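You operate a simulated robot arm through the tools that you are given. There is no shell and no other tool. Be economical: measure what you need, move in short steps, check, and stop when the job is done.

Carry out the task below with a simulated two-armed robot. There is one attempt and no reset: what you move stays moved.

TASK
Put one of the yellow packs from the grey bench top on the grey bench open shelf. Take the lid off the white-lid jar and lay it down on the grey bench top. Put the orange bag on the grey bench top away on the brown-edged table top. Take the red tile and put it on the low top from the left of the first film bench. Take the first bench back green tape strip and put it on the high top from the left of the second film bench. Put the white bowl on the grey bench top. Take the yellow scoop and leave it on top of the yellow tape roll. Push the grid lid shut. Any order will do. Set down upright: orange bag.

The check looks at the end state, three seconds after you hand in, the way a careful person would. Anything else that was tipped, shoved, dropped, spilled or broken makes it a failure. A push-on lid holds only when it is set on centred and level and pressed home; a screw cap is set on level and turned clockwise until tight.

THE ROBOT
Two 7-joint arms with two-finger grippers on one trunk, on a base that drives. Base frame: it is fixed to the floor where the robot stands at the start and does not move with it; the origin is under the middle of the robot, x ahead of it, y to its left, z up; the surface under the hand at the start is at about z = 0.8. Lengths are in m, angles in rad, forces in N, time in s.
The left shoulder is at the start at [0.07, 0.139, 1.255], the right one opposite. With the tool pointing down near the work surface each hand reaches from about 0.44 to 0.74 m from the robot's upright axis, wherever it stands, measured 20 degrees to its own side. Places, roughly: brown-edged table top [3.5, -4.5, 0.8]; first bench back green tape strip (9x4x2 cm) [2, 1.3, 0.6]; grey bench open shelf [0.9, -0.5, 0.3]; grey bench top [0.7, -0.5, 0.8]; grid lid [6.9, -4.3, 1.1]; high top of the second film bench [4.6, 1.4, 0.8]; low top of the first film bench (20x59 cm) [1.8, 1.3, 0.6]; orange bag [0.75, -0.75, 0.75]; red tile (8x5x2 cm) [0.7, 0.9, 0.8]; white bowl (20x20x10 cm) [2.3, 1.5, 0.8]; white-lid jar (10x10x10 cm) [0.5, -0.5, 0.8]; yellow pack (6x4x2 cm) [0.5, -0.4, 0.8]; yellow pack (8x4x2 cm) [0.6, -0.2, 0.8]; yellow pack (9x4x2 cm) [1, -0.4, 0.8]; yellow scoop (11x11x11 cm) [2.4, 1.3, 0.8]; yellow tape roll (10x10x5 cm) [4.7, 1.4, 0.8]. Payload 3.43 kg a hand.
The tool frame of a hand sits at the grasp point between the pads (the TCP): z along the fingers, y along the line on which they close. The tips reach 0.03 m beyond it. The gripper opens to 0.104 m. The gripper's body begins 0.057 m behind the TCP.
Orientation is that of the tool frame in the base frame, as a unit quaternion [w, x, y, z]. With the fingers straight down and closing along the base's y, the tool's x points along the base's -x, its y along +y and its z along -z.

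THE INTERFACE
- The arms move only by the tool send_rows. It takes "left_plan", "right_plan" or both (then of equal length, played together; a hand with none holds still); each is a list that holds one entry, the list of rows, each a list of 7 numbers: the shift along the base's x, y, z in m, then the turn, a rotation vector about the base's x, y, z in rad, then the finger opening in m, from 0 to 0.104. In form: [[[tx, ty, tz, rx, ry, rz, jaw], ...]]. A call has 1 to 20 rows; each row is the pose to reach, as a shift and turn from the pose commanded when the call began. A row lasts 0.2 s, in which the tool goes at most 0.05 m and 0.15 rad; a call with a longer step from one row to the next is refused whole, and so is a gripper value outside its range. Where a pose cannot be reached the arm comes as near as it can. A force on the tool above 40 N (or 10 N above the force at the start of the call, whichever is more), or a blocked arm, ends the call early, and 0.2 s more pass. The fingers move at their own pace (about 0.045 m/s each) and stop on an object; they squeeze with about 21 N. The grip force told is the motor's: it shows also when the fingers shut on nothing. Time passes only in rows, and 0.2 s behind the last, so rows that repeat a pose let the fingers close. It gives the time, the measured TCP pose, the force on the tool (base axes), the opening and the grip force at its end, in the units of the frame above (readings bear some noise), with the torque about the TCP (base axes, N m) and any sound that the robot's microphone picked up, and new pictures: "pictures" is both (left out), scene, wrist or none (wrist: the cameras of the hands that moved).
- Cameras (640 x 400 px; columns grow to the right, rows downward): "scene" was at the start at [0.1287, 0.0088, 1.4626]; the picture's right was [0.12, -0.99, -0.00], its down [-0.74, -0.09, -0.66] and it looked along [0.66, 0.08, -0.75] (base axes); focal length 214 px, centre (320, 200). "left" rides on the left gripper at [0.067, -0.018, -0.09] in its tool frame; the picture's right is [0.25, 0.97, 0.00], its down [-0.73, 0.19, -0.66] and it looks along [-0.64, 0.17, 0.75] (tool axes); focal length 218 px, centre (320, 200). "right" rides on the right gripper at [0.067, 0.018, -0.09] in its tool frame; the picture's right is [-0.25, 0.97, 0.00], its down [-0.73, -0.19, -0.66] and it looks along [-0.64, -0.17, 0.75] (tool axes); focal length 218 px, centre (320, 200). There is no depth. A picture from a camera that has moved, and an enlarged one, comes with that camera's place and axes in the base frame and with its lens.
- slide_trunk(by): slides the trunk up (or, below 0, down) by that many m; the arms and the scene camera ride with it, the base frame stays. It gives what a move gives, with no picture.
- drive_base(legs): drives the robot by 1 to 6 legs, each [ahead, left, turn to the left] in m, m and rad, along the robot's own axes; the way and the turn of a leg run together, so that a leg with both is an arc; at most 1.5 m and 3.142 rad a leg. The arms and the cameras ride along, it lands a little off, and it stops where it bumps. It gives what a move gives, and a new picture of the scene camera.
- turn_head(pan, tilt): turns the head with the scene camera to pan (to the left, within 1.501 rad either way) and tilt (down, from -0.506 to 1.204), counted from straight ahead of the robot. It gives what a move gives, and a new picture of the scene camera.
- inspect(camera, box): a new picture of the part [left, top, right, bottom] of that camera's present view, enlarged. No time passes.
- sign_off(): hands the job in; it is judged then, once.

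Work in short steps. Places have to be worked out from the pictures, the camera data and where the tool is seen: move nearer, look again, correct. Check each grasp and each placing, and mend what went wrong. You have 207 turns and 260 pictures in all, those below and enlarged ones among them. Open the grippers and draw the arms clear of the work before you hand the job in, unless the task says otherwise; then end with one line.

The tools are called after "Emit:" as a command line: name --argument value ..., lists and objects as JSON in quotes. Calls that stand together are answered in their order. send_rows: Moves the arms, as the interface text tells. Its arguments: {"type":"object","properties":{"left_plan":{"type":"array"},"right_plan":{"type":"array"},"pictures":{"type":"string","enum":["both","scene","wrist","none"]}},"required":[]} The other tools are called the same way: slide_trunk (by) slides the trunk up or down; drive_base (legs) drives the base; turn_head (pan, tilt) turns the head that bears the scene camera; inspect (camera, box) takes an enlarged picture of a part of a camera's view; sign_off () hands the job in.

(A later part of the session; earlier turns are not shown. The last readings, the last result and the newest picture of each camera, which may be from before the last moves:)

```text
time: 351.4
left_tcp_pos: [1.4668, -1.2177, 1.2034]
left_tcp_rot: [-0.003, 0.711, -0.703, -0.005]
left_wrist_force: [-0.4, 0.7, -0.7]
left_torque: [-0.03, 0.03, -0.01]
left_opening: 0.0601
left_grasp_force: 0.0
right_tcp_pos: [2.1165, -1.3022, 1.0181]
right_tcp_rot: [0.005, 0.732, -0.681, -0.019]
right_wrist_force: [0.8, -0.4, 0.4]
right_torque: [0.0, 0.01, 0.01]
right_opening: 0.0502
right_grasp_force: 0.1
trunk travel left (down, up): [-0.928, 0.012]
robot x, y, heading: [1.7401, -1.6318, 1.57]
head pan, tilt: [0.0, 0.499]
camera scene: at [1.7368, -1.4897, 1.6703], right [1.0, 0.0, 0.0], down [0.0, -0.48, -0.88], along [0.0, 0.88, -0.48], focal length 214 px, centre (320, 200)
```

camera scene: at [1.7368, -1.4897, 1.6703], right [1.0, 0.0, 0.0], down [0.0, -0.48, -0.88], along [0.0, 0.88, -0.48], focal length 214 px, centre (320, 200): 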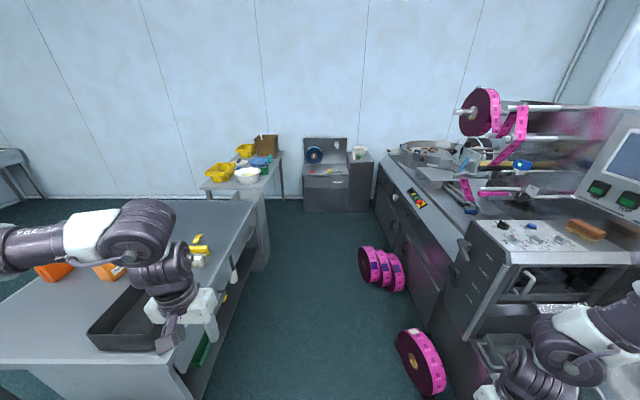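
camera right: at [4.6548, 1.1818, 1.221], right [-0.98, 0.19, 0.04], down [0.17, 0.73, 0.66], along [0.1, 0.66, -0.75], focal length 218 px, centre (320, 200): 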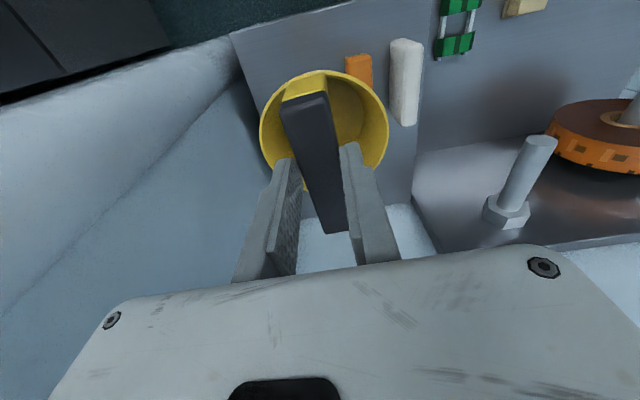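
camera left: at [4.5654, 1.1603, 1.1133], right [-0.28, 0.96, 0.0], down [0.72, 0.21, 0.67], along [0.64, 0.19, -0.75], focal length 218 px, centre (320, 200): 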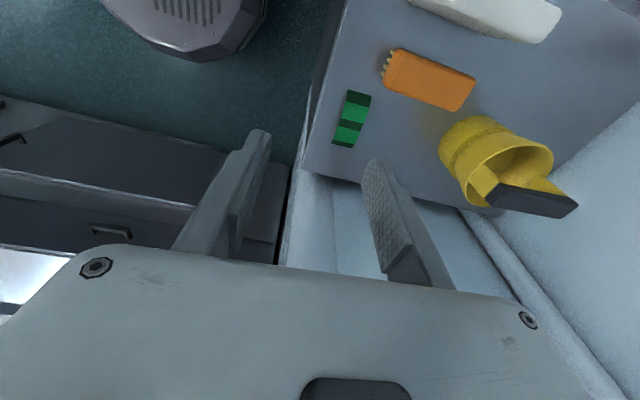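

I need both arms in good posture for a two-handed bowl lift; the right arm won't go inward. I look at its posture here in free space.

Emit:
turn_head --pan -0.9 --tilt 0.6

Emit:
turn_head --pan 0.9 --tilt 0.6

```text
time: 352.6
left_tcp_pos: [1.4659, -1.218, 1.2022]
left_tcp_rot: [-0.005, 0.712, -0.703, -0.004]
left_wrist_force: [0.5, 0.2, -1.3]
left_torque: [-0.01, -0.02, -0.02]
left_opening: 0.0597
left_grasp_force: 0.0
right_tcp_pos: [2.1161, -1.3028, 1.0152]
right_tcp_rot: [0.005, 0.733, -0.68, -0.018]
right_wrist_force: [0.3, 0.1, -0.1]
right_torque: [0.04, 0.02, -0.04]
right_opening: 0.0501
right_grasp_force: 0.1
trunk travel left (down, up): [-0.928, 0.012]
robot x, y, heading: [1.7369, -1.6294, 1.574]
head pan, tilt: [-0.901, 0.6]
camera scene: at [1.8061, -1.5248, 1.6612], right [0.62, -0.78, 0.0], down [-0.44, -0.35, -0.83], along [0.64, 0.51, -0.56], focal length 214 px, centre (320, 200)
```

scene: 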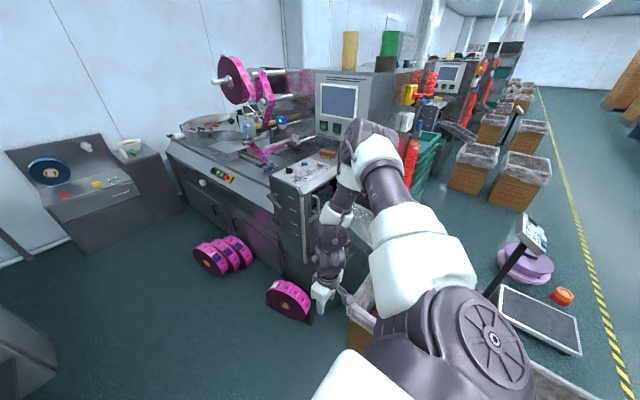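

```text
time: 354.4
left_tcp_pos: [1.4668, -1.2177, 1.2015]
left_tcp_rot: [-0.004, 0.711, -0.703, -0.003]
left_wrist_force: [-0.2, -1.2, 0.3]
left_torque: [0.02, 0.01, -0.05]
left_opening: 0.0599
left_grasp_force: 0.0
right_tcp_pos: [2.1159, -1.3007, 1.017]
right_tcp_rot: [0.005, 0.732, -0.681, -0.019]
right_wrist_force: [0.0, 0.4, 0.6]
right_torque: [0.01, 0.0, 0.04]
right_opening: 0.05
right_grasp_force: 0.2
trunk travel left (down, up): [-0.928, 0.012]
robot x, y, heading: [1.7416, -1.6329, 1.577]
head pan, tilt: [0.901, 0.6]
camera scene: at [1.6676, -1.525, 1.6611], right [0.62, 0.79, 0.0], down [0.44, -0.35, -0.83], along [-0.65, 0.51, -0.57], focal length 214 px, centre (320, 200)
```

scene: 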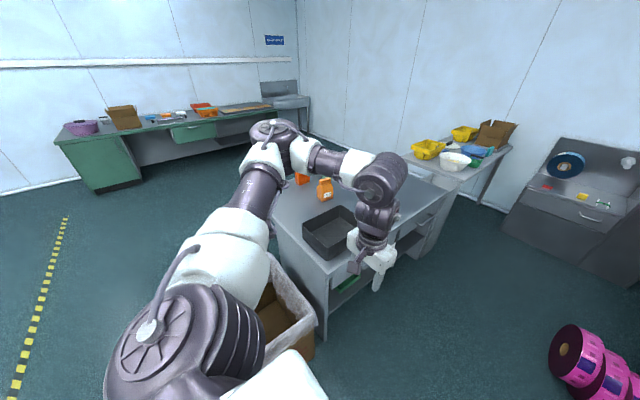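

Postures look alike now. Test moving the right hand inward at a mirrored height.

Emit:
send_rows --right_plan '[[[0, 0.01, 0.04, 0, 0, 0, 0.06], [0, 0.02, 0.08, 0, 0, 0, 0.06], [-0.02, 0.04, 0.12, 0, 0, 0, 0.06], [-0.05, 0.06, 0.14, 0, 0, 0, 0.06], [-0.08, 0.08, 0.16, 0, 0, 0, 0.06], [-0.11, 0.1, 0.16, 0, 0, 0, 0.06], [-0.14, 0.12, 0.16, 0, 0, 0, 0.06], [-0.17, 0.14, 0.16, 0, 0, 0, 0.06], [-0.2, 0.16, 0.16, 0, 0, 0, 0.06], [-0.23, 0.18, 0.14, 0, 0, 0, 0.06], [-0.25, 0.2, 0.12, 0, 0, 0, 0.06], [-0.26, 0.22, 0.1, 0, 0, 0, 0.06]]]' --pictures "none"

```text
time: 357.0
left_tcp_pos: [1.468, -1.2165, 1.2031]
left_tcp_rot: [-0.003, 0.711, -0.703, -0.003]
left_wrist_force: [-0.2, -0.4, 0.2]
left_torque: [-0.02, 0.01, -0.04]
left_opening: 0.06
left_grasp_force: 0.0
right_tcp_pos: [1.9386, -1.142, 1.1751]
right_tcp_rot: [0.007, 0.732, -0.681, -0.019]
right_wrist_force: [-0.2, 0.4, -0.9]
right_torque: [0.01, 0.01, -0.02]
right_opening: 0.0599
right_grasp_force: 0.0
right hand out of reach, approached as far as the arm can: row 9, 10, 11, 12
trunk travel left (down, up): [-0.928, 0.012]
robot x, y, heading: [1.7359, -1.6275, 1.575]
head pan, tilt: [0.901, 0.6]
```

The inner limit persists. I try to swing the elbow up/out by raising the hand high near the side, then moving inward at height.

Emit:
send_rows --right_plan '[[[0.04, -0.02, 0.01, 0, 0, 0, 0.06], [0.08, -0.04, 0.03, 0, 0, 0, 0.06], [0.12, -0.06, 0.05, 0, 0, 0, 0.06], [0.16, -0.08, 0.07, 0, 0, 0, 0.06], [0.2, -0.1, 0.09, 0, 0, 0, 0.06], [0.23, -0.11, 0.12, 0, 0, 0, 0.06], [0.25, -0.12, 0.16, 0, 0, 0, 0.06], [0.25, -0.12, 0.2, 0, 0, 0, 0.06], [0.25, -0.12, 0.24, 0, 0, 0, 0.06], [0.25, -0.12, 0.28, 0, 0, 0, 0.06], [0.25, -0.12, 0.32, 0, 0, 0, 0.06]]]' --pictures "none"

Emit:
turn_head --pan -0.9 --tilt 0.4

```text
time: 359.4
left_tcp_pos: [1.465, -1.2178, 1.2024]
left_tcp_rot: [-0.004, 0.711, -0.703, -0.003]
left_wrist_force: [-0.5, 0.5, -0.4]
left_torque: [0.04, -0.07, -0.02]
left_opening: 0.0602
left_grasp_force: 0.1
right_tcp_pos: [2.186, -1.2619, 1.5002]
right_tcp_rot: [0.005, 0.733, -0.68, -0.018]
right_wrist_force: [0.7, 0.5, 0.8]
right_torque: [-0.02, -0.06, -0.02]
right_opening: 0.0599
right_grasp_force: 0.1
trunk travel left (down, up): [-0.928, 0.012]
robot x, y, heading: [1.7392, -1.6306, 1.576]
head pan, tilt: [0.901, 0.6]
```

```text
time: 361.2
left_tcp_pos: [1.4674, -1.2178, 1.203]
left_tcp_rot: [-0.004, 0.711, -0.703, -0.004]
left_wrist_force: [1.1, 0.3, -0.2]
left_torque: [-0.01, 0.01, -0.02]
left_opening: 0.0601
left_grasp_force: 0.0
right_tcp_pos: [2.1875, -1.2626, 1.499]
right_tcp_rot: [0.005, 0.733, -0.68, -0.019]
right_wrist_force: [0.0, 0.5, -0.2]
right_torque: [-0.02, 0.02, -0.01]
right_opening: 0.06
right_grasp_force: 0.0
trunk travel left (down, up): [-0.928, 0.012]
robot x, y, heading: [1.7347, -1.631, 1.573]
head pan, tilt: [-0.901, 0.4]
camera scene: at [1.8096, -1.522, 1.6793], right [0.62, -0.78, 0.0], down [-0.3, -0.24, -0.92], along [0.72, 0.57, -0.39], focal length 214 px, centre (320, 200)
```

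scene: 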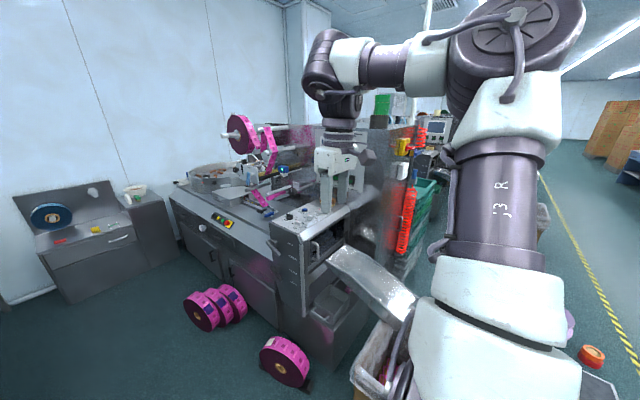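

Elbow is now up. Move inward at this height, then lower and extend.

Emit:
send_rows --right_plan '[[[-0.04, 0.01, 0, 0, 0, 0, 0.06], [-0.08, 0.02, 0, 0, 0, 0, 0.06], [-0.12, 0.03, 0, 0, 0, 0, 0.06], [-0.16, 0.04, 0, 0, 0, 0, 0.06], [-0.2, 0.05, 0, 0, 0, 0, 0.06], [-0.24, 0.06, 0, 0, 0, 0, 0.06], [-0.28, 0.07, -0.01, 0, 0, 0, 0.06], [-0.3, 0.08, -0.04, 0, 0, 0, 0.06], [-0.3, 0.09, -0.08, 0, 0, 0, 0.06], [-0.3, 0.1, -0.12, 0, 0, 0, 0.06], [-0.3, 0.11, -0.16, 0, 0, 0, 0.06], [-0.3, 0.13, -0.2, 0, 0, 0, 0.06], [-0.3, 0.15, -0.24, 0, 0, 0, 0.06], [-0.3, 0.17, -0.28, 0, 0, 0, 0.06], [-0.3, 0.19, -0.32, 0, 0, 0, 0.06]]]' --pictures "none"

```text
time: 364.4
left_tcp_pos: [1.4675, -1.2173, 1.2028]
left_tcp_rot: [-0.003, 0.711, -0.703, -0.004]
left_wrist_force: [-0.5, 0.4, -0.3]
left_torque: [-0.02, -0.01, 0.01]
left_opening: 0.0598
left_grasp_force: 0.1
right_tcp_pos: [1.9418, -1.1162, 1.2047]
right_tcp_rot: [0.006, 0.732, -0.681, -0.021]
right_wrist_force: [0.5, 0.8, 0.1]
right_torque: [0.0, -0.01, -0.02]
right_opening: 0.0599
right_grasp_force: 0.1
right hand out of reach, approached as far as the arm can: row 5, 6, 7, 8, 9, 10, 11, 12, 13, 14, 15
trunk travel left (down, up): [-0.928, 0.012]
robot x, y, heading: [1.7384, -1.631, 1.577]
head pan, tilt: [-0.901, 0.4]
```

To tell whether this limit is inherent, I test the mirrored move with the left arm.

Emit:
send_rows --left_plan '[[[0.03, 0.02, 0, 0, 0, 0, 0.06], [0.06, 0.04, 0, 0, 0, 0, 0.06], [0.09, 0.06, 0, 0, 0, 0, 0.06], [0.12, 0.08, 0, 0, 0, 0, 0.06], [0.15, 0.1, 0, 0, 0, 0, 0.06], [0.17, 0.13, -0.02, 0, 0, 0, 0.06], [0.17, 0.16, -0.05, 0, 0, 0, 0.06]]]' --pictures "none"

```text
time: 366.0
left_tcp_pos: [1.6375, -1.0565, 1.1504]
left_tcp_rot: [-0.003, 0.712, -0.702, -0.003]
left_wrist_force: [0.8, 0.2, -0.3]
left_torque: [-0.03, 0.01, 0.02]
left_opening: 0.0597
left_grasp_force: 0.1
right_tcp_pos: [1.9399, -1.1158, 1.2057]
right_tcp_rot: [0.006, 0.733, -0.68, -0.019]
right_wrist_force: [0.7, 0.4, 0.8]
right_torque: [0.01, -0.03, 0.0]
right_opening: 0.0601
right_grasp_force: 0.1
trunk travel left (down, up): [-0.928, 0.012]
robot x, y, heading: [1.7367, -1.6321, 1.571]
head pan, tilt: [-0.901, 0.4]
```

The left has no such limit, so the right arm is in a bad branch. I pitch the right hand forward, move it inward, then pitch it down again.

Emit:
send_rows --right_plan '[[[0.0, 0, 0, 0.15, 0, 0, 0.06], [0, 0, 0, 0.3, 0, 0, 0.06], [0, 0, 0, 0.45, 0, 0, 0.06], [0, 0, 0, 0.6, 0, 0, 0.06], [0, 0, 0, 0.75, 0, 0, 0.06], [0, 0, 0, 0.9, 0, 0, 0.06], [0, 0, 0, 1.05, 0, 0, 0.06], [0, 0, 0, 1.2, 0, 0, 0.06], [0, 0, 0, 1.35, 0, 0, 0.06], [0, 0, 0, 1.5, 0, 0, 0.06], [-0.03, 0, 0, 1.5, 0, 0, 0.06], [-0.06, 0, 0, 1.5, 0, 0, 0.06], [-0.08, 0, 0, 1.5, 0, 0, 0.06]]]' --pictures "scene"

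```text
time: 368.8
left_tcp_pos: [1.6386, -1.0594, 1.1525]
left_tcp_rot: [-0.004, 0.711, -0.703, -0.003]
left_wrist_force: [0.0, -0.1, -0.3]
left_torque: [-0.03, -0.01, 0.0]
left_opening: 0.0601
left_grasp_force: 0.0
right_tcp_pos: [1.936, -1.1186, 1.3036]
right_tcp_rot: [-0.495, 0.54, -0.486, -0.477]
right_wrist_force: [0.7, -0.3, -0.7]
right_torque: [0.02, 0.01, -0.02]
right_opening: 0.06
right_grasp_force: 0.0
right hand out of reach, approached as far as the arm can: row 7, 8, 9, 10, 11, 12, 13
trunk travel left (down, up): [-0.928, 0.012]
robot x, y, heading: [1.7376, -1.6261, 1.573]
head pan, tilt: [-0.901, 0.4]
camera scene: at [1.8091, -1.5218, 1.6794], right [0.62, -0.78, 0.0], down [-0.3, -0.24, -0.92], along [0.72, 0.57, -0.39], focal length 214 px, centre (320, 200)
```

scene: 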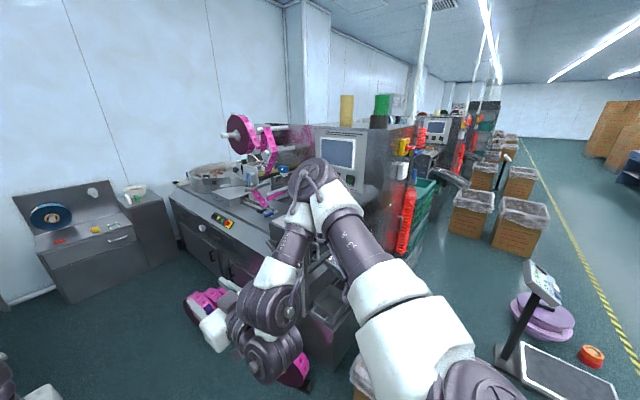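

The forearm is doubled back. I extend the arm straight forward with the tool still pointing ahead, to unfold the elbow.

Emit:
send_rows --right_plan '[[[0.0, 0.04, 0, 0, 0, 0, 0.06], [0, 0.08, 0, 0, 0, 0, 0.06], [0, 0.12, 0, 0, 0, 0, 0.06], [0, 0.16, 0, 0, 0, 0, 0.06], [0, 0.2, 0, 0, 0, 0, 0.06], [0, 0.24, -0.0, 0, 0, 0, 0.06], [0, 0.28, -0.02, 0, 0, 0, 0.06], [0, 0.3, -0.05, 0, 0, 0, 0.06], [0, 0.3, -0.09, 0, 0, 0, 0.06], [0, 0.3, -0.13, 0, 0, 0, 0.06]]]' --pictures "scene"

```text
time: 371.0
left_tcp_pos: [1.6396, -1.0602, 1.1523]
left_tcp_rot: [-0.004, 0.711, -0.703, -0.004]
left_wrist_force: [0.7, 0.2, 0.6]
left_torque: [-0.01, 0.0, -0.06]
left_opening: 0.0599
left_grasp_force: 0.1
right_tcp_pos: [1.9111, -1.0326, 1.3571]
right_tcp_rot: [-0.497, 0.539, -0.487, -0.475]
right_wrist_force: [0.5, 0.1, -0.1]
right_torque: [-0.02, -0.02, -0.01]
right_opening: 0.0598
right_grasp_force: 0.1
right hand out of reach, approached as far as the arm can: row 1, 2, 3, 4, 5, 6, 7, 8, 9, 10
trunk travel left (down, up): [-0.928, 0.012]
robot x, y, heading: [1.7391, -1.6309, 1.576]
head pan, tilt: [-0.901, 0.4]
camera scene: at [1.8098, -1.522, 1.6793], right [0.62, -0.78, 0.0], down [-0.3, -0.24, -0.92], along [0.72, 0.57, -0.39], focal length 214 px, centre (320, 200)
```

scene: 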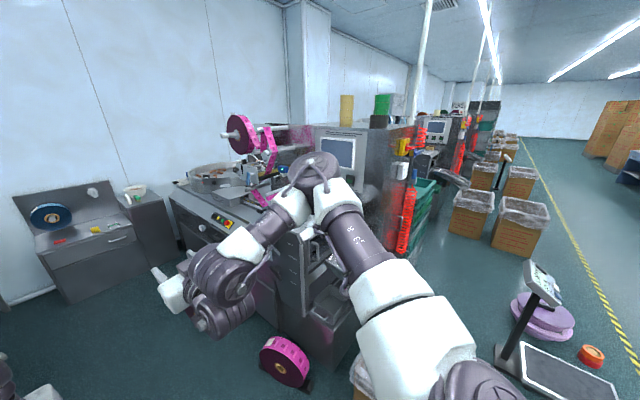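

The wrist is bent to its limit. I yaw the tool left (relaxing the wrist) while extending, then will yaw back.

Emit:
send_rows --right_plan '[[[0.0, 0, 0, 0, 0, 0.15, 0.06], [0, 0, 0, 0, 0, 0.3, 0.06], [0, 0.0, 0, 0, 0, 0.45, 0.06], [0, 0.0, 0, 0, 0, 0.6, 0.06], [0, 0.0, 0, 0, 0, 0.75, 0.06], [0, 0.0, -0.0, 0, 0, 0.9, 0.06], [0, 0.04, -0.0, 0, 0, 0.9, 0.06], [0, 0.08, 0, 0, 0, 0.9, 0.06], [0, 0.12, 0, 0, 0, 0.9, 0.06], [0, 0.16, 0, 0, 0, 0.9, 0.06], [0, 0.2, 0, 0, 0, 0.9, 0.06], [0, 0.2, 0, 0, 0, 0.75, 0.06], [0, 0.2, 0, 0, 0, 0.6, 0.06], [0, 0.2, 0, 0, 0, 0.45, 0.06], [0, 0.2, 0, 0, 0, 0.3, 0.06], [0, 0.2, 0, 0, 0, 0.15, 0.06], [0, 0.2, 0, 0, 0, 0.0, 0.06]]]' --pictures "scene"

```text
time: 374.6
left_tcp_pos: [1.6381, -1.0592, 1.1531]
left_tcp_rot: [-0.004, 0.711, -0.703, -0.003]
left_wrist_force: [-1.0, -0.6, 0.4]
left_torque: [0.03, -0.02, -0.02]
left_opening: 0.0601
left_grasp_force: 0.2
right_tcp_pos: [1.9417, -0.873, 1.3787]
right_tcp_rot: [-0.495, 0.54, -0.485, -0.478]
right_wrist_force: [0.5, -0.2, 0.2]
right_torque: [-0.04, 0.0, 0.02]
right_opening: 0.0602
right_grasp_force: 0.2
right hand out of reach, approached as far as the arm can: row 1, 2, 3, 4, 5, 6, 7, 9, 10, 11, 12, 13, 14, 15, 16, 17
trunk travel left (down, up): [-0.928, 0.012]
robot x, y, heading: [1.7346, -1.6298, 1.573]
head pan, tilt: [-0.901, 0.4]
camera scene: at [1.8094, -1.5229, 1.6794], right [0.62, -0.78, 0.0], down [-0.3, -0.24, -0.92], along [0.72, 0.57, -0.39], focal length 214 px, centre (320, 200)
```

scene: 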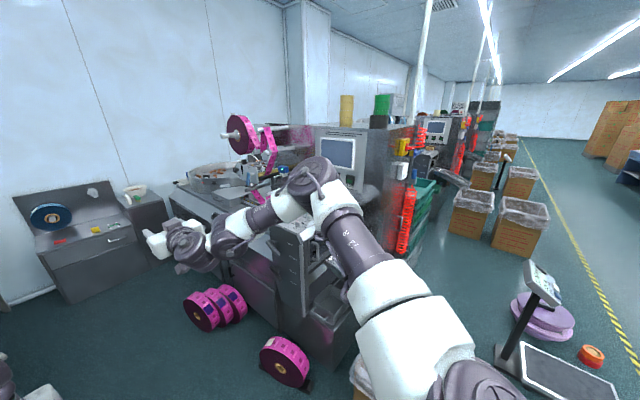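

The arm is unfolding (fwd 0.76). Now pitch the tool down again while drawing back and inward.

Emit:
send_rows --right_plan '[[[-0.01, -0.01, 0, -0.15, 0, 0, 0.06], [-0.02, -0.03, 0, -0.3, 0, 0, 0.06], [-0.03, -0.05, -0.02, -0.45, 0, 0, 0.06], [-0.04, -0.07, -0.04, -0.6, 0, 0, 0.06], [-0.05, -0.09, -0.06, -0.75, 0, 0, 0.06], [-0.06, -0.11, -0.08, -0.9, 0, 0, 0.06], [-0.07, -0.13, -0.1, -1.05, 0, 0, 0.06], [-0.08, -0.15, -0.12, -1.2, 0, 0, 0.06], [-0.09, -0.17, -0.14, -1.35, 0, 0, 0.06], [-0.1, -0.18, -0.16, -1.5, 0, 0, 0.06], [-0.11, -0.18, -0.19, -1.5, 0, 0, 0.06], [-0.11, -0.18, -0.22, -1.5, 0, 0, 0.06]]]' --pictures "scene"

```text
time: 377.2
left_tcp_pos: [1.6383, -1.0569, 1.1524]
left_tcp_rot: [-0.004, 0.711, -0.703, -0.004]
left_wrist_force: [0.7, 0.2, -0.9]
left_torque: [-0.01, 0.03, -0.02]
left_opening: 0.0598
left_grasp_force: 0.0
right_tcp_pos: [1.9326, -1.1273, 1.2114]
right_tcp_rot: [0.006, 0.732, -0.681, -0.02]
right_wrist_force: [-1.0, 0.7, -0.2]
right_torque: [-0.02, -0.02, 0.05]
right_opening: 0.0602
right_grasp_force: 0.0
right hand out of reach, approached as far as the arm can: row 4, 5, 6, 7, 8, 9, 10, 11, 12
trunk travel left (down, up): [-0.928, 0.012]
robot x, y, heading: [1.7376, -1.6303, 1.579]
head pan, tilt: [-0.901, 0.4]
camera scene: at [1.8097, -1.5219, 1.6794], right [0.62, -0.78, 0.0], down [-0.3, -0.24, -0.92], along [0.72, 0.57, -0.39], focal length 214 px, centre (320, 200)
```

scene: 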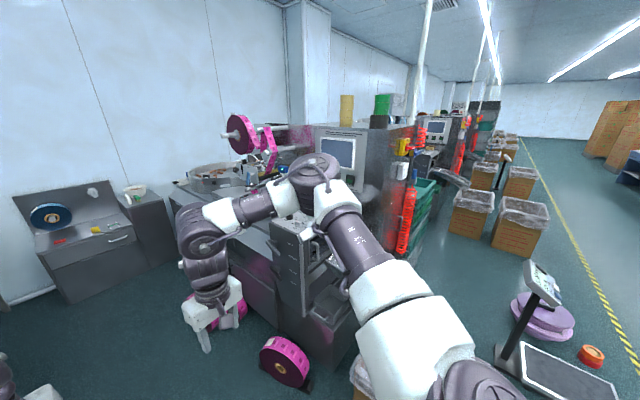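

Perhaps the wrist roll is at its limit; turn yaw +1.2 here and then try inward/forward.

Emit:
send_rows --right_plan '[[[0.0, 0, 0, 0, 0, 0.15, 0.06], [0, 0, 0, 0, 0, 0.3, 0.06], [0, 0.0, 0, 0, 0, 0.45, 0.06], [0, 0.0, 0, 0, 0, 0.6, 0.06], [0, 0.0, 0, 0, 0, 0.75, 0.06], [0, 0.0, -0.0, 0, 0, 0.9, 0.06], [0, 0.0, -0.0, 0, 0, 1.05, 0.06], [0, 0.0, -0.0, 0, 0, 1.2, 0.06], [-0.02, 0.02, 0, 0, 0, 1.2, 0.06], [-0.04, 0.04, 0, 0, 0, 1.2, 0.06], [-0.06, 0.06, 0, 0, 0, 1.2, 0.06], [-0.08, 0.08, 0, 0, 0, 1.2, 0.06]]]' --pictures "none"

```text
time: 379.8
left_tcp_pos: [1.6377, -1.0584, 1.1524]
left_tcp_rot: [-0.004, 0.712, -0.702, -0.005]
left_wrist_force: [1.1, 0.6, -0.8]
left_torque: [-0.01, 0.01, 0.01]
left_opening: 0.0599
left_grasp_force: 0.1
right_tcp_pos: [1.941, -1.124, 1.225]
right_tcp_rot: [0.014, 0.989, -0.148, -0.014]
right_wrist_force: [0.2, 0.1, -0.5]
right_torque: [0.01, 0.01, -0.02]
right_opening: 0.0598
right_grasp_force: 0.0
right hand out of reach, approached as far as the arm can: row 4, 5, 6, 7, 8, 9, 10, 11, 12
trunk travel left (down, up): [-0.928, 0.012]
robot x, y, heading: [1.7424, -1.6303, 1.577]
head pan, tilt: [-0.901, 0.4]
```

Yaw isn't the limit. I test whether tilting the tool tip inward (+0.4 about y) frees the inward motion (wrist-pitch limit).

Emit:
send_rows --right_plan '[[[0.0, 0, 0, 0, 0.13, -0.14, 0.06], [0, 0, 0, 0, 0.26, -0.28, 0.06], [0, 0.0, 0, 0, 0.4, -0.42, 0.06], [-0.03, 0.01, 0, 0, 0.4, -0.42, 0.06], [-0.06, 0.03, 0, 0, 0.4, -0.42, 0.06], [-0.09, 0.05, 0, 0, 0.4, -0.42, 0.06], [-0.1, 0.08, -0.02, 0, 0.4, -0.42, 0.06], [-0.1, 0.08, -0.06, 0, 0.4, -0.42, 0.06], [-0.1, 0.08, -0.1, 0, 0.4, -0.42, 0.06]]]' --pictures "scene"

```text
refused: row 1 steps farther than a row can; nothing moved
```

Emit:
send_rows --right_plan '[[[0.0, 0, 0, 0, 0.13, 0, 0.06], [0, 0, 0, 0, 0.26, 0, 0.06], [0, 0.0, 0, 0, 0.4, 0, 0.06], [-0.03, 0.01, 0, 0, 0.4, 0, 0.06], [-0.06, 0.03, 0, 0, 0.4, 0, 0.06], [-0.09, 0.05, 0, 0, 0.4, 0, 0.06], [-0.1, 0.08, -0.02, 0, 0.4, 0, 0.06], [-0.1, 0.08, -0.06, 0, 0.4, 0, 0.06], [-0.1, 0.08, -0.1, 0, 0.4, 0, 0.06]]]' --pictures "scene"

```text
time: 381.8
left_tcp_pos: [1.6375, -1.0581, 1.1519]
left_tcp_rot: [-0.003, 0.711, -0.703, -0.003]
left_wrist_force: [0.4, 0.0, 0.3]
left_torque: [0.02, -0.01, 0.02]
left_opening: 0.06
left_grasp_force: 0.1
right_tcp_pos: [1.8908, -1.0951, 1.1755]
right_tcp_rot: [0.044, 0.966, -0.142, -0.21]
right_wrist_force: [0.0, -0.7, 1.1]
right_torque: [0.0, 0.01, 0.03]
right_opening: 0.0598
right_grasp_force: 0.1
right hand out of reach, approached as far as the arm can: row 6, 7, 8, 9
trunk travel left (down, up): [-0.928, 0.012]
robot x, y, heading: [1.7351, -1.6317, 1.572]
head pan, tilt: [-0.901, 0.4]
camera scene: at [1.8101, -1.5212, 1.6793], right [0.62, -0.78, 0.0], down [-0.3, -0.24, -0.92], along [0.72, 0.57, -0.39], focal length 214 px, centre (320, 200)
```

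scene: 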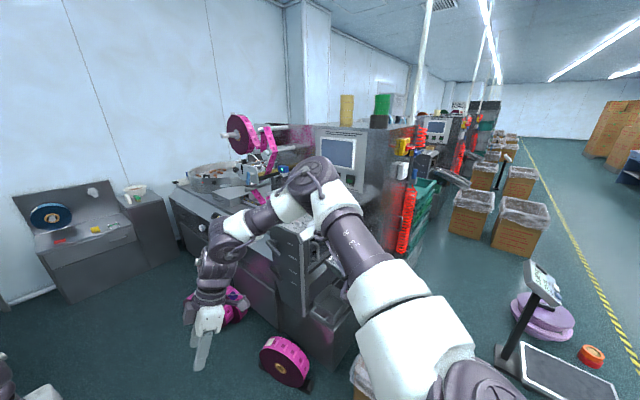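

The right arm's shoulder is limited, but a two-handed rim grip only needs the right hand at 0.28 right / 0.55 ahead (reachable) and the left at 0.08 right. I set up that posture here.

Emit:
send_rows --right_plan '[[[0.02, 0, 0, 0, -0.13, 0, 0.06], [0.04, 0, 0, 0, -0.26, 0, 0.06], [0.06, 0.0, 0, 0, -0.4, 0, 0.06], [0.08, 0.0, 0, 0, -0.4, 0, 0.06], [0.1, 0.0, 0, 0, -0.4, 0, 0.06], [0.12, 0.0, -0.03, 0, -0.4, 0, 0.06], [0.126, 0.008, -0.06, 0, -0.4, 0, 0.06]]]' --pictures "none"

Emit:
send_rows --right_plan '[[[0, 0, 0, 0, 0, -0.14, 0.06], [0, 0, 0, 0, 0, -0.28, 0.06], [0, 0, 0, 0, 0, -0.42, 0.06], [0, 0, 0, 0, 0, -0.56, 0.06], [0, 0, 0, 0, 0, -0.7, 0.06], [0, 0, 0, 0, 0, -0.84, 0.06], [0, 0, 0, 0, 0, -0.98, 0.06], [0, 0, 0, 0, 0, -1.12, 0.06], [0, 0, 0, 0, 0, -1.26, 0.06]]]' --left_plan '[[[0.03, 0, 0, 0, 0, 0, 0.06], [0.06, 0, 0, 0, 0, 0, 0.06], [0.09, 0, 0, 0, 0, 0, 0.06], [0.12, 0, -0.01, 0, 0, 0, 0.06], [0.15, 0, -0.02, 0, 0, 0, 0.06], [0.18, -0.01, -0.03, 0, 0, 0, 0.06], [0.18, -0.02, -0.037, 0, 0, 0, 0.06], [0.18, -0.029, -0.037, 0, 0, 0, 0.06], [0.18, -0.029, -0.037, 0, 0, 0, 0.06]]]' --pictures "none"

```text
time: 383.4
left_tcp_pos: [1.638, -1.0574, 1.1524]
left_tcp_rot: [-0.004, 0.711, -0.703, -0.004]
left_wrist_force: [0.3, 0.3, -0.2]
left_torque: [0.01, 0.01, 0.01]
left_opening: 0.0598
left_grasp_force: 0.0
right_tcp_pos: [2.0268, -1.1021, 1.1289]
right_tcp_rot: [0.014, 0.989, -0.149, -0.014]
right_wrist_force: [-0.7, 0.4, 0.4]
right_torque: [-0.01, 0.05, -0.02]
right_opening: 0.06
right_grasp_force: 0.1
right hand out of reach, approached as far as the arm can: row 1, 2, 3, 4, 7
trunk travel left (down, up): [-0.928, 0.012]
robot x, y, heading: [1.7376, -1.6293, 1.576]
head pan, tilt: [-0.901, 0.4]
```

```text
time: 385.4
left_tcp_pos: [1.8187, -1.0873, 1.1151]
left_tcp_rot: [-0.004, 0.711, -0.703, -0.004]
left_wrist_force: [0.3, 0.4, 0.1]
left_torque: [-0.01, 0.0, -0.02]
left_opening: 0.0598
left_grasp_force: 0.1
right_tcp_pos: [2.0273, -1.1042, 1.1288]
right_tcp_rot: [0.006, 0.711, -0.703, -0.019]
right_wrist_force: [0.5, -0.6, -0.4]
right_torque: [0.01, 0.02, 0.01]
right_opening: 0.0599
right_grasp_force: 0.0
trunk travel left (down, up): [-0.928, 0.012]
robot x, y, heading: [1.7381, -1.6259, 1.576]
head pan, tilt: [-0.901, 0.4]
```

Posture set, hands 0.21 apart. Equalise heights and drive up toward the first film bench.

Emit:
send_rows --left_plan '[[[0, -0.008, 0.007, 0, 0, 0, 0.06], [0, -0.017, 0.0137, 0, 0, 0, 0.06]]]' --pictures "none"

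Emit:
turn_head --pan -0.15 --tilt 0.75

Emit:
drive_base --legs '[[1.45, 0.05, 0], [0.68, 0, 0], [0, -0.3, 0]]'

```text
time: 386.0
left_tcp_pos: [1.8182, -1.1046, 1.1288]
left_tcp_rot: [-0.003, 0.711, -0.704, -0.003]
left_wrist_force: [0.3, -0.4, 0.2]
left_torque: [0.0, 0.03, 0.0]
left_opening: 0.0601
left_grasp_force: 0.2
right_tcp_pos: [2.0264, -1.1028, 1.1289]
right_tcp_rot: [0.005, 0.711, -0.703, -0.019]
right_wrist_force: [0.1, -0.5, -0.1]
right_torque: [-0.01, 0.0, -0.02]
right_opening: 0.0598
right_grasp_force: 0.0
trunk travel left (down, up): [-0.928, 0.012]
robot x, y, heading: [1.7368, -1.6281, 1.573]
head pan, tilt: [-0.901, 0.4]
```

```text
time: 387.1
left_tcp_pos: [1.8159, -1.1046, 1.1298]
left_tcp_rot: [-0.003, 0.711, -0.703, -0.003]
left_wrist_force: [0.8, -0.1, -0.5]
left_torque: [-0.01, 0.01, -0.02]
left_opening: 0.0601
left_grasp_force: 0.0
right_tcp_pos: [2.0265, -1.1026, 1.1286]
right_tcp_rot: [0.006, 0.712, -0.702, -0.019]
right_wrist_force: [0.6, -0.2, 0.1]
right_torque: [0.01, -0.01, 0.02]
right_opening: 0.0595
right_grasp_force: 0.1
trunk travel left (down, up): [-0.928, 0.012]
robot x, y, heading: [1.7363, -1.6327, 1.575]
head pan, tilt: [-0.15, 0.75]
camera scene: at [1.7493, -1.4976, 1.6483], right [0.99, -0.15, 0.0], down [-0.1, -0.67, -0.73], along [0.11, 0.72, -0.68], focal length 214 px, centre (320, 200)
```

scene: 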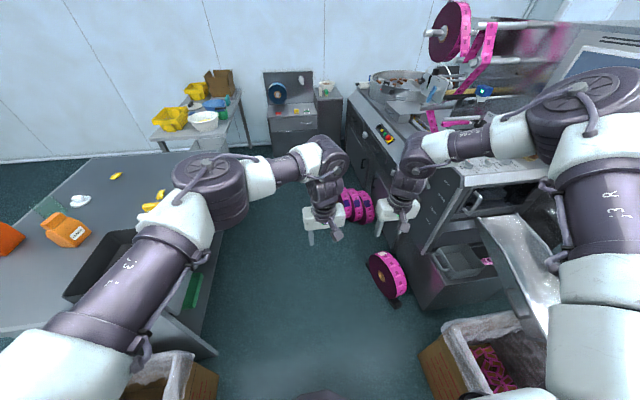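

```text
time: 399.2
left_tcp_pos: [2.0771, 1.0117, 1.13]
left_tcp_rot: [-0.005, 0.708, -0.706, -0.003]
left_wrist_force: [-0.1, 0.0, 0.5]
left_torque: [-0.02, -0.02, -0.02]
left_opening: 0.0601
left_grasp_force: 0.0
right_tcp_pos: [2.2849, 1.0127, 1.1304]
right_tcp_rot: [0.004, 0.709, -0.705, -0.019]
right_wrist_force: [0.0, -0.1, 0.4]
right_torque: [-0.01, -0.03, -0.01]
right_opening: 0.0598
right_grasp_force: 0.1
trunk travel left (down, up): [-0.928, 0.012]
robot x, y, heading: [1.9927, 0.4866, 1.567]
head pan, tilt: [-0.15, 0.75]
camera scene: at [2.0042, 0.6202, 1.6483], right [0.99, -0.16, 0.0], down [-0.1, -0.67, -0.73], along [0.11, 0.72, -0.68], focal length 214 px, centre (320, 200)
```

scene: 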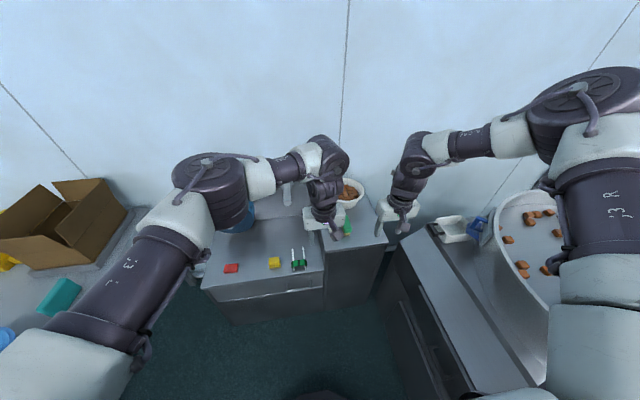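

Check the wrist cameras to locate the bowl.

Emit:
inspect --camera "left" --box '[0, 0, 640, 400]'

Emit:
inspect --camera "right" --box '[0, 0, 640, 400]'

```text
1.00 times, centred on (320, 200) of left (not enlarged: the box is as wide or as high as the picture)
camera zoom: at [2.094, 0.9443, 1.2194], right [-0.97, -0.26, 0.0], down [-0.19, 0.72, 0.66], along [-0.17, 0.64, -0.75], focal length 218 px, centre (320, 200)
```

zoom: 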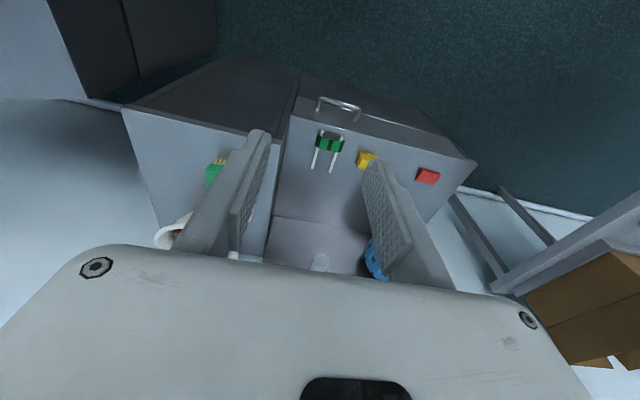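

```text
1.00 times, centred on (320, 200) of right (not enlarged: the box is as wide or as high as the picture)
camera zoom: at [2.2699, 0.9436, 1.2178], right [-0.97, 0.25, 0.04], down [0.21, 0.72, 0.67], along [0.14, 0.65, -0.75], focal length 218 px, centre (320, 200)
```

zoom: 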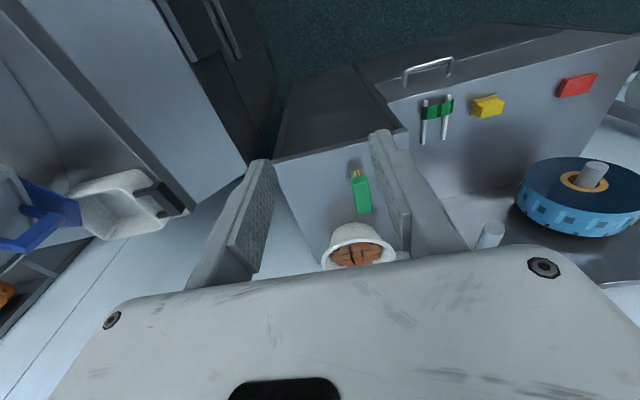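

Bowl centre ≈(2.26,1.44), rim z≈0.90. I move the base so that both hands straddle the bowl, still above it.

Emit:
drive_base --legs '[[0, -0.065, 0], [0.39, 0, 0]]'

Emit:
inspect --camera "right" --box '[0, 0, 640, 400]'

Emit:
inspect --camera "left" --box '[0, 0, 640, 400]'

```text
time: 402.3
left_tcp_pos: [2.1476, 1.3982, 1.1305]
left_tcp_rot: [-0.004, 0.708, -0.707, -0.005]
left_wrist_force: [0.2, -1.1, 0.2]
left_torque: [0.05, -0.01, 0.0]
left_opening: 0.0599
left_grasp_force: 0.0
right_tcp_pos: [2.3553, 1.3978, 1.1304]
right_tcp_rot: [0.003, 0.708, -0.705, -0.02]
right_wrist_force: [0.7, -0.3, 0.4]
right_torque: [0.01, 0.0, 0.01]
right_opening: 0.0601
right_grasp_force: 0.0
trunk travel left (down, up): [-0.928, 0.012]
robot x, y, heading: [2.0619, 0.8753, 1.562]
head pan, tilt: [-0.15, 0.75]
camera scene: at [2.0749, 1.0053, 1.6486], right [0.99, -0.16, 0.0], down [-0.11, -0.67, -0.73], along [0.12, 0.72, -0.68], focal length 214 px, centre (320, 200)
```

scene: 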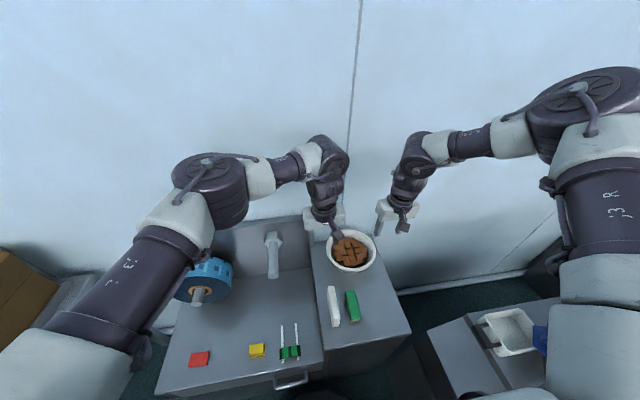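

```text
1.00 times, centred on (320, 200) of right (not enlarged: the box is as wide or as high as the picture)
camera zoom: at [2.3405, 1.3291, 1.2184], right [-0.97, 0.25, 0.04], down [0.21, 0.72, 0.67], along [0.14, 0.65, -0.74], focal length 218 px, centre (320, 200)
```

zoom: 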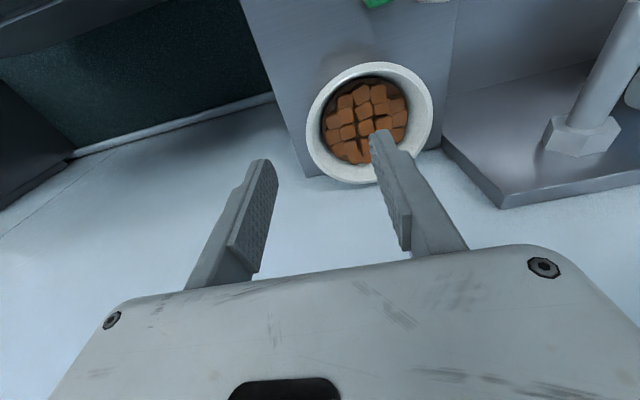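

```text
1.00 times, centred on (320, 200) of left (not enlarged: the box is as wide or as high as the picture)
camera zoom: at [2.1646, 1.3301, 1.2203], right [-0.97, -0.25, 0.0], down [-0.19, 0.72, 0.67], along [-0.17, 0.64, -0.75], focal length 218 px, centre (320, 200)
```

zoom: 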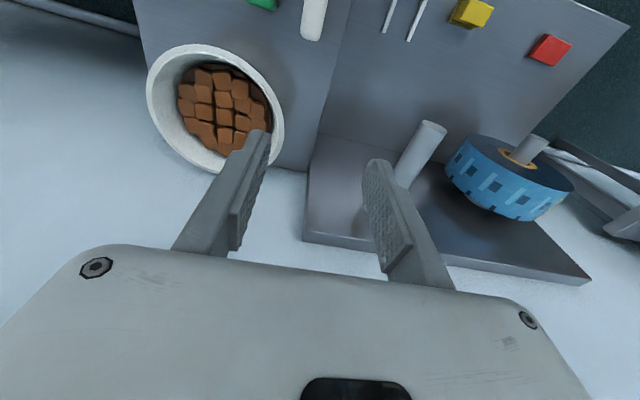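

Triangulated: rim centre (2.286,1.482), rim z≈0.885, radius 0.10. To gain reach I pitch both tools forward by 0.4 rad and place the hands on the left and right rim.

Emit:
send_rows --left_plan '[[[0.01, 0.01, 0, 0.13, 0, 0, 0.07], [0.02, 0.03, 0, 0.26, 0, 0, 0.07], [0.03, 0.05, 0, 0.4, 0, 0, 0.07], [0.04, 0.07, 0, 0.4, 0, 0, 0.07], [0.045, 0.084, 0, 0.4, 0, 0, 0.07], [0.045, 0.084, 0, 0.4, 0, 0, 0.07]]]' --right_plan '[[[0.0, 0.01, 0, 0.13, 0, 0, 0.07], [0.0, 0.03, 0, 0.26, 0, 0, 0.07], [0.01, 0.05, 0, 0.4, 0, 0, 0.07], [0.02, 0.07, 0, 0.4, 0, 0, 0.07], [0.02, 0.084, 0, 0.4, 0, 0, 0.07], [0.02, 0.084, 0, 0.4, 0, 0, 0.07]]]' --pictures "both"

```text
time: 403.7
left_tcp_pos: [2.1931, 1.4859, 1.129]
left_tcp_rot: [-0.144, 0.693, -0.692, -0.143]
left_wrist_force: [-0.1, 0.0, -0.8]
left_torque: [0.0, 0.02, 0.0]
left_opening: 0.0699
left_grasp_force: 0.0
right_tcp_pos: [2.3771, 1.485, 1.1304]
right_tcp_rot: [-0.137, 0.696, -0.687, -0.159]
right_wrist_force: [0.4, -0.3, 0.4]
right_torque: [0.01, -0.02, 0.02]
right_opening: 0.0697
right_grasp_force: 0.0
trunk travel left (down, up): [-0.928, 0.012]
robot x, y, heading: [2.0605, 0.8776, 1.559]
head pan, tilt: [-0.15, 0.75]
camera scene: at [2.0754, 1.0078, 1.6483], right [0.99, -0.16, 0.0], down [-0.11, -0.67, -0.73], along [0.12, 0.72, -0.68], focal length 214 px, centre (320, 200)
camera right: at [2.361, 1.3862, 1.1836], right [-0.97, 0.21, 0.13], down [0.21, 0.4, 0.89], along [0.14, 0.89, -0.43], focal length 218 px, centre (320, 200)
camera left: at [2.21, 1.3868, 1.1856], right [-0.97, -0.23, -0.1], down [-0.19, 0.41, 0.89], along [-0.17, 0.88, -0.44], focal length 218 px, centre (320, 200)
```

scene: 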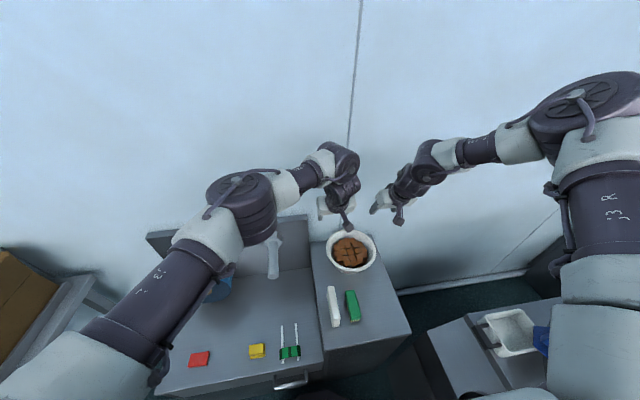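
right: 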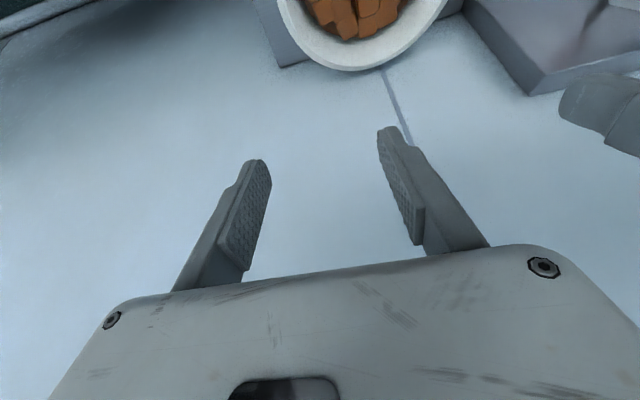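
left: 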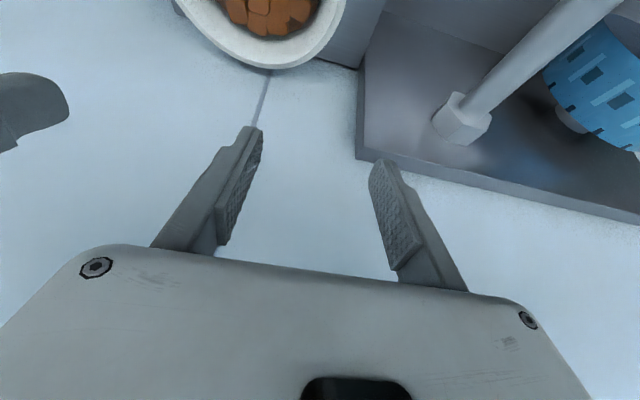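

Both in place. Lower the trunk 0.19 and re-check alignment.

Emit:
slide_trunk --by -0.19

Emit:
inspect --camera "right" --box '[0, 0, 640, 400]'

Emit:
inspect --camera "left" --box '[0, 0, 640, 400]'

Emit:
inspect --camera "scene" --box '[280, 130, 440, 290]'

```text
time: 405.8
left_tcp_pos: [2.1929, 1.4848, 0.9396]
left_tcp_rot: [-0.143, 0.693, -0.692, -0.144]
left_wrist_force: [-1.1, 0.6, -0.9]
left_torque: [-0.01, 0.0, -0.01]
left_opening: 0.07
left_grasp_force: 0.1
right_tcp_pos: [2.3756, 1.4832, 0.9396]
right_tcp_rot: [-0.136, 0.695, -0.688, -0.159]
right_wrist_force: [-0.9, -0.3, 0.1]
right_torque: [0.01, -0.01, -0.03]
right_opening: 0.0701
right_grasp_force: 0.1
trunk travel left (down, up): [-0.738, 0.202]
robot x, y, heading: [2.058, 0.8736, 1.562]
head pan, tilt: [-0.15, 0.75]
```

```text
1.00 times, centred on (320, 200) of right (not enlarged: the box is as wide or as high as the picture)
camera zoom: at [2.361, 1.3863, 0.9935], right [-0.97, 0.22, 0.13], down [0.21, 0.4, 0.89], along [0.14, 0.89, -0.43], focal length 218 px, centre (320, 200)
```

zoom: 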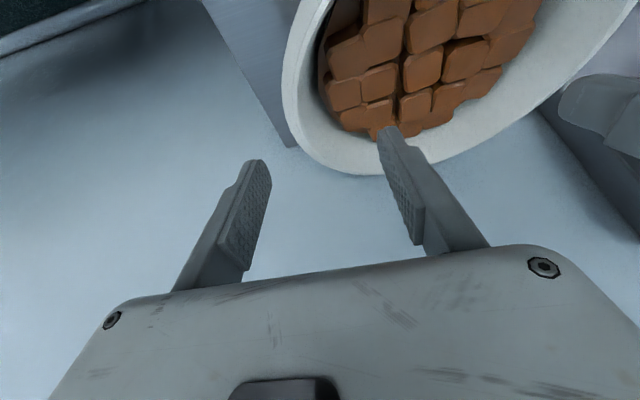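

```text
1.00 times, centred on (320, 200) of left (not enlarged: the box is as wide or as high as the picture)
camera zoom: at [2.2101, 1.3869, 0.9957], right [-0.97, -0.23, -0.1], down [-0.19, 0.41, 0.89], along [-0.17, 0.88, -0.44], focal length 218 px, centre (320, 200)
```

zoom: 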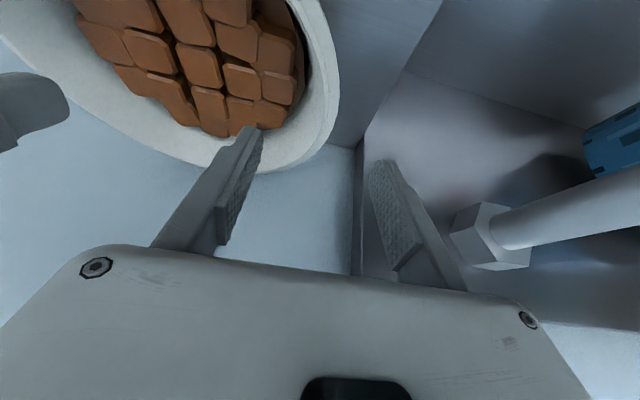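

```text
2.50 times, centred on (360, 210) of scene
camera zoom: at [2.0755, 1.0082, 1.4583], right [0.99, -0.16, 0.0], down [-0.11, -0.67, -0.73], along [0.12, 0.72, -0.68], focal length 536 px, centre (220, 175)
```

zoom: 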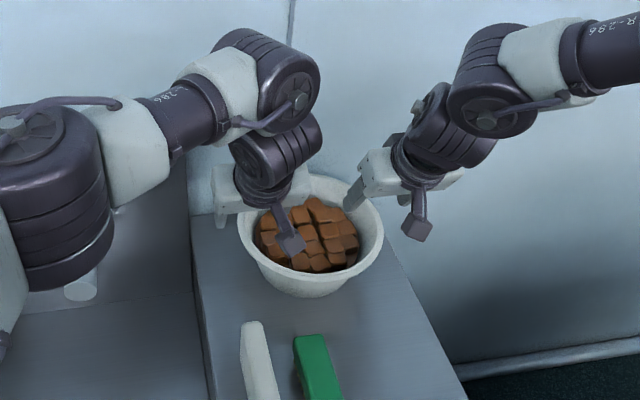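

Bowl spans x 2.190–2.385 at y≈1.467. I shift the hands -0.022 in y, narrow openings to 3.6 cm, then lower 4 cm.

Emit:
send_rows --left_plan '[[[0.0, -0.01, 0, 0, 0, 0, 0.036], [0.003, -0.02, 0, 0, 0, 0, 0.036], [0.003, -0.02, 0, 0, 0, 0, 0.036]]]' --right_plan '[[[0.0, -0.01, 0, 0, 0, 0, 0.036], [0.004, -0.02, 0, 0, 0, 0, 0.036], [0.004, -0.02, 0, 0, 0, 0, 0.036]]]' --pictures "none"

Emit:
slide_trunk --by -0.03

Emit:
inspect --camera "right" --box '[200, 40, 440, 240]'

Emit:
inspect --camera "left" --box '[200, 40, 440, 240]'

```text
time: 406.6
left_tcp_pos: [2.1957, 1.4646, 0.9393]
left_tcp_rot: [-0.144, 0.692, -0.692, -0.142]
left_wrist_force: [0.8, 0.3, 0.0]
left_torque: [0.0, -0.01, -0.05]
left_opening: 0.0358
left_grasp_force: 0.1
right_tcp_pos: [2.3802, 1.4649, 0.9396]
right_tcp_rot: [-0.137, 0.695, -0.688, -0.159]
right_wrist_force: [-0.1, 0.3, 0.4]
right_torque: [-0.03, 0.03, -0.03]
right_opening: 0.036
right_grasp_force: 0.1
trunk travel left (down, up): [-0.738, 0.202]
robot x, y, heading: [2.0626, 0.8803, 1.565]
head pan, tilt: [-0.15, 0.75]
```

```text
time: 407.3
left_tcp_pos: [2.1971, 1.465, 0.9095]
left_tcp_rot: [-0.145, 0.693, -0.692, -0.143]
left_wrist_force: [0.8, -0.2, 0.4]
left_torque: [0.03, -0.04, 0.01]
left_opening: 0.036
left_grasp_force: 0.1
right_tcp_pos: [2.3799, 1.464, 0.9109]
right_tcp_rot: [-0.136, 0.695, -0.688, -0.159]
right_wrist_force: [-0.2, -0.2, -0.3]
right_torque: [0.01, 0.0, -0.02]
right_opening: 0.0359
right_grasp_force: 0.2
trunk travel left (down, up): [-0.708, 0.232]
robot x, y, heading: [2.0624, 0.8795, 1.565]
head pan, tilt: [-0.15, 0.75]
```

```text
2.00 times, centred on (320, 140) of right
camera zoom: at [2.3649, 1.366, 0.9637], right [-0.97, 0.22, 0.13], down [0.21, 0.4, 0.89], along [0.14, 0.89, -0.43], focal length 436 px, centre (320, 320)
```

zoom: 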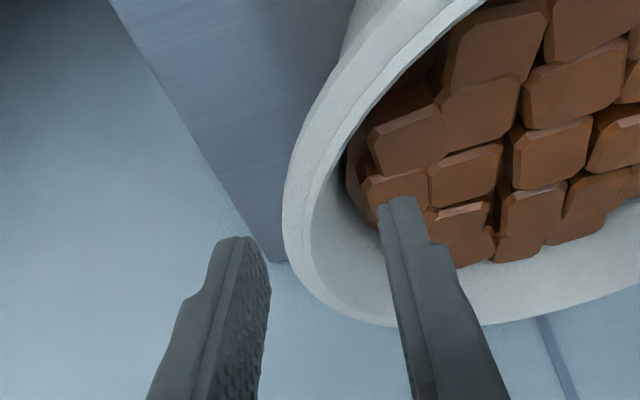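

```text
2.00 times, centred on (320, 140) of left
camera zoom: at [2.2131, 1.3665, 0.9662], right [-0.97, -0.23, -0.1], down [-0.19, 0.41, 0.89], along [-0.17, 0.88, -0.44], focal length 436 px, centre (320, 320)
```

zoom: 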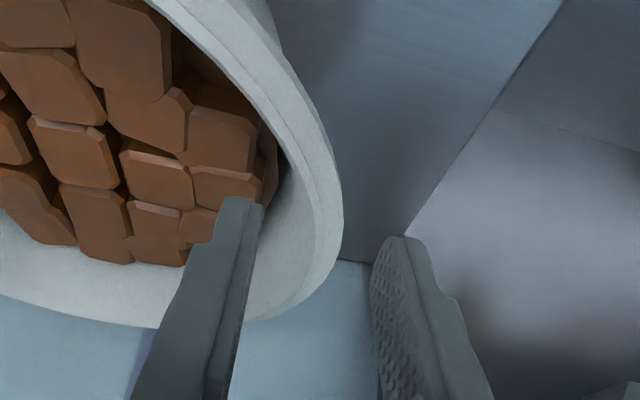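

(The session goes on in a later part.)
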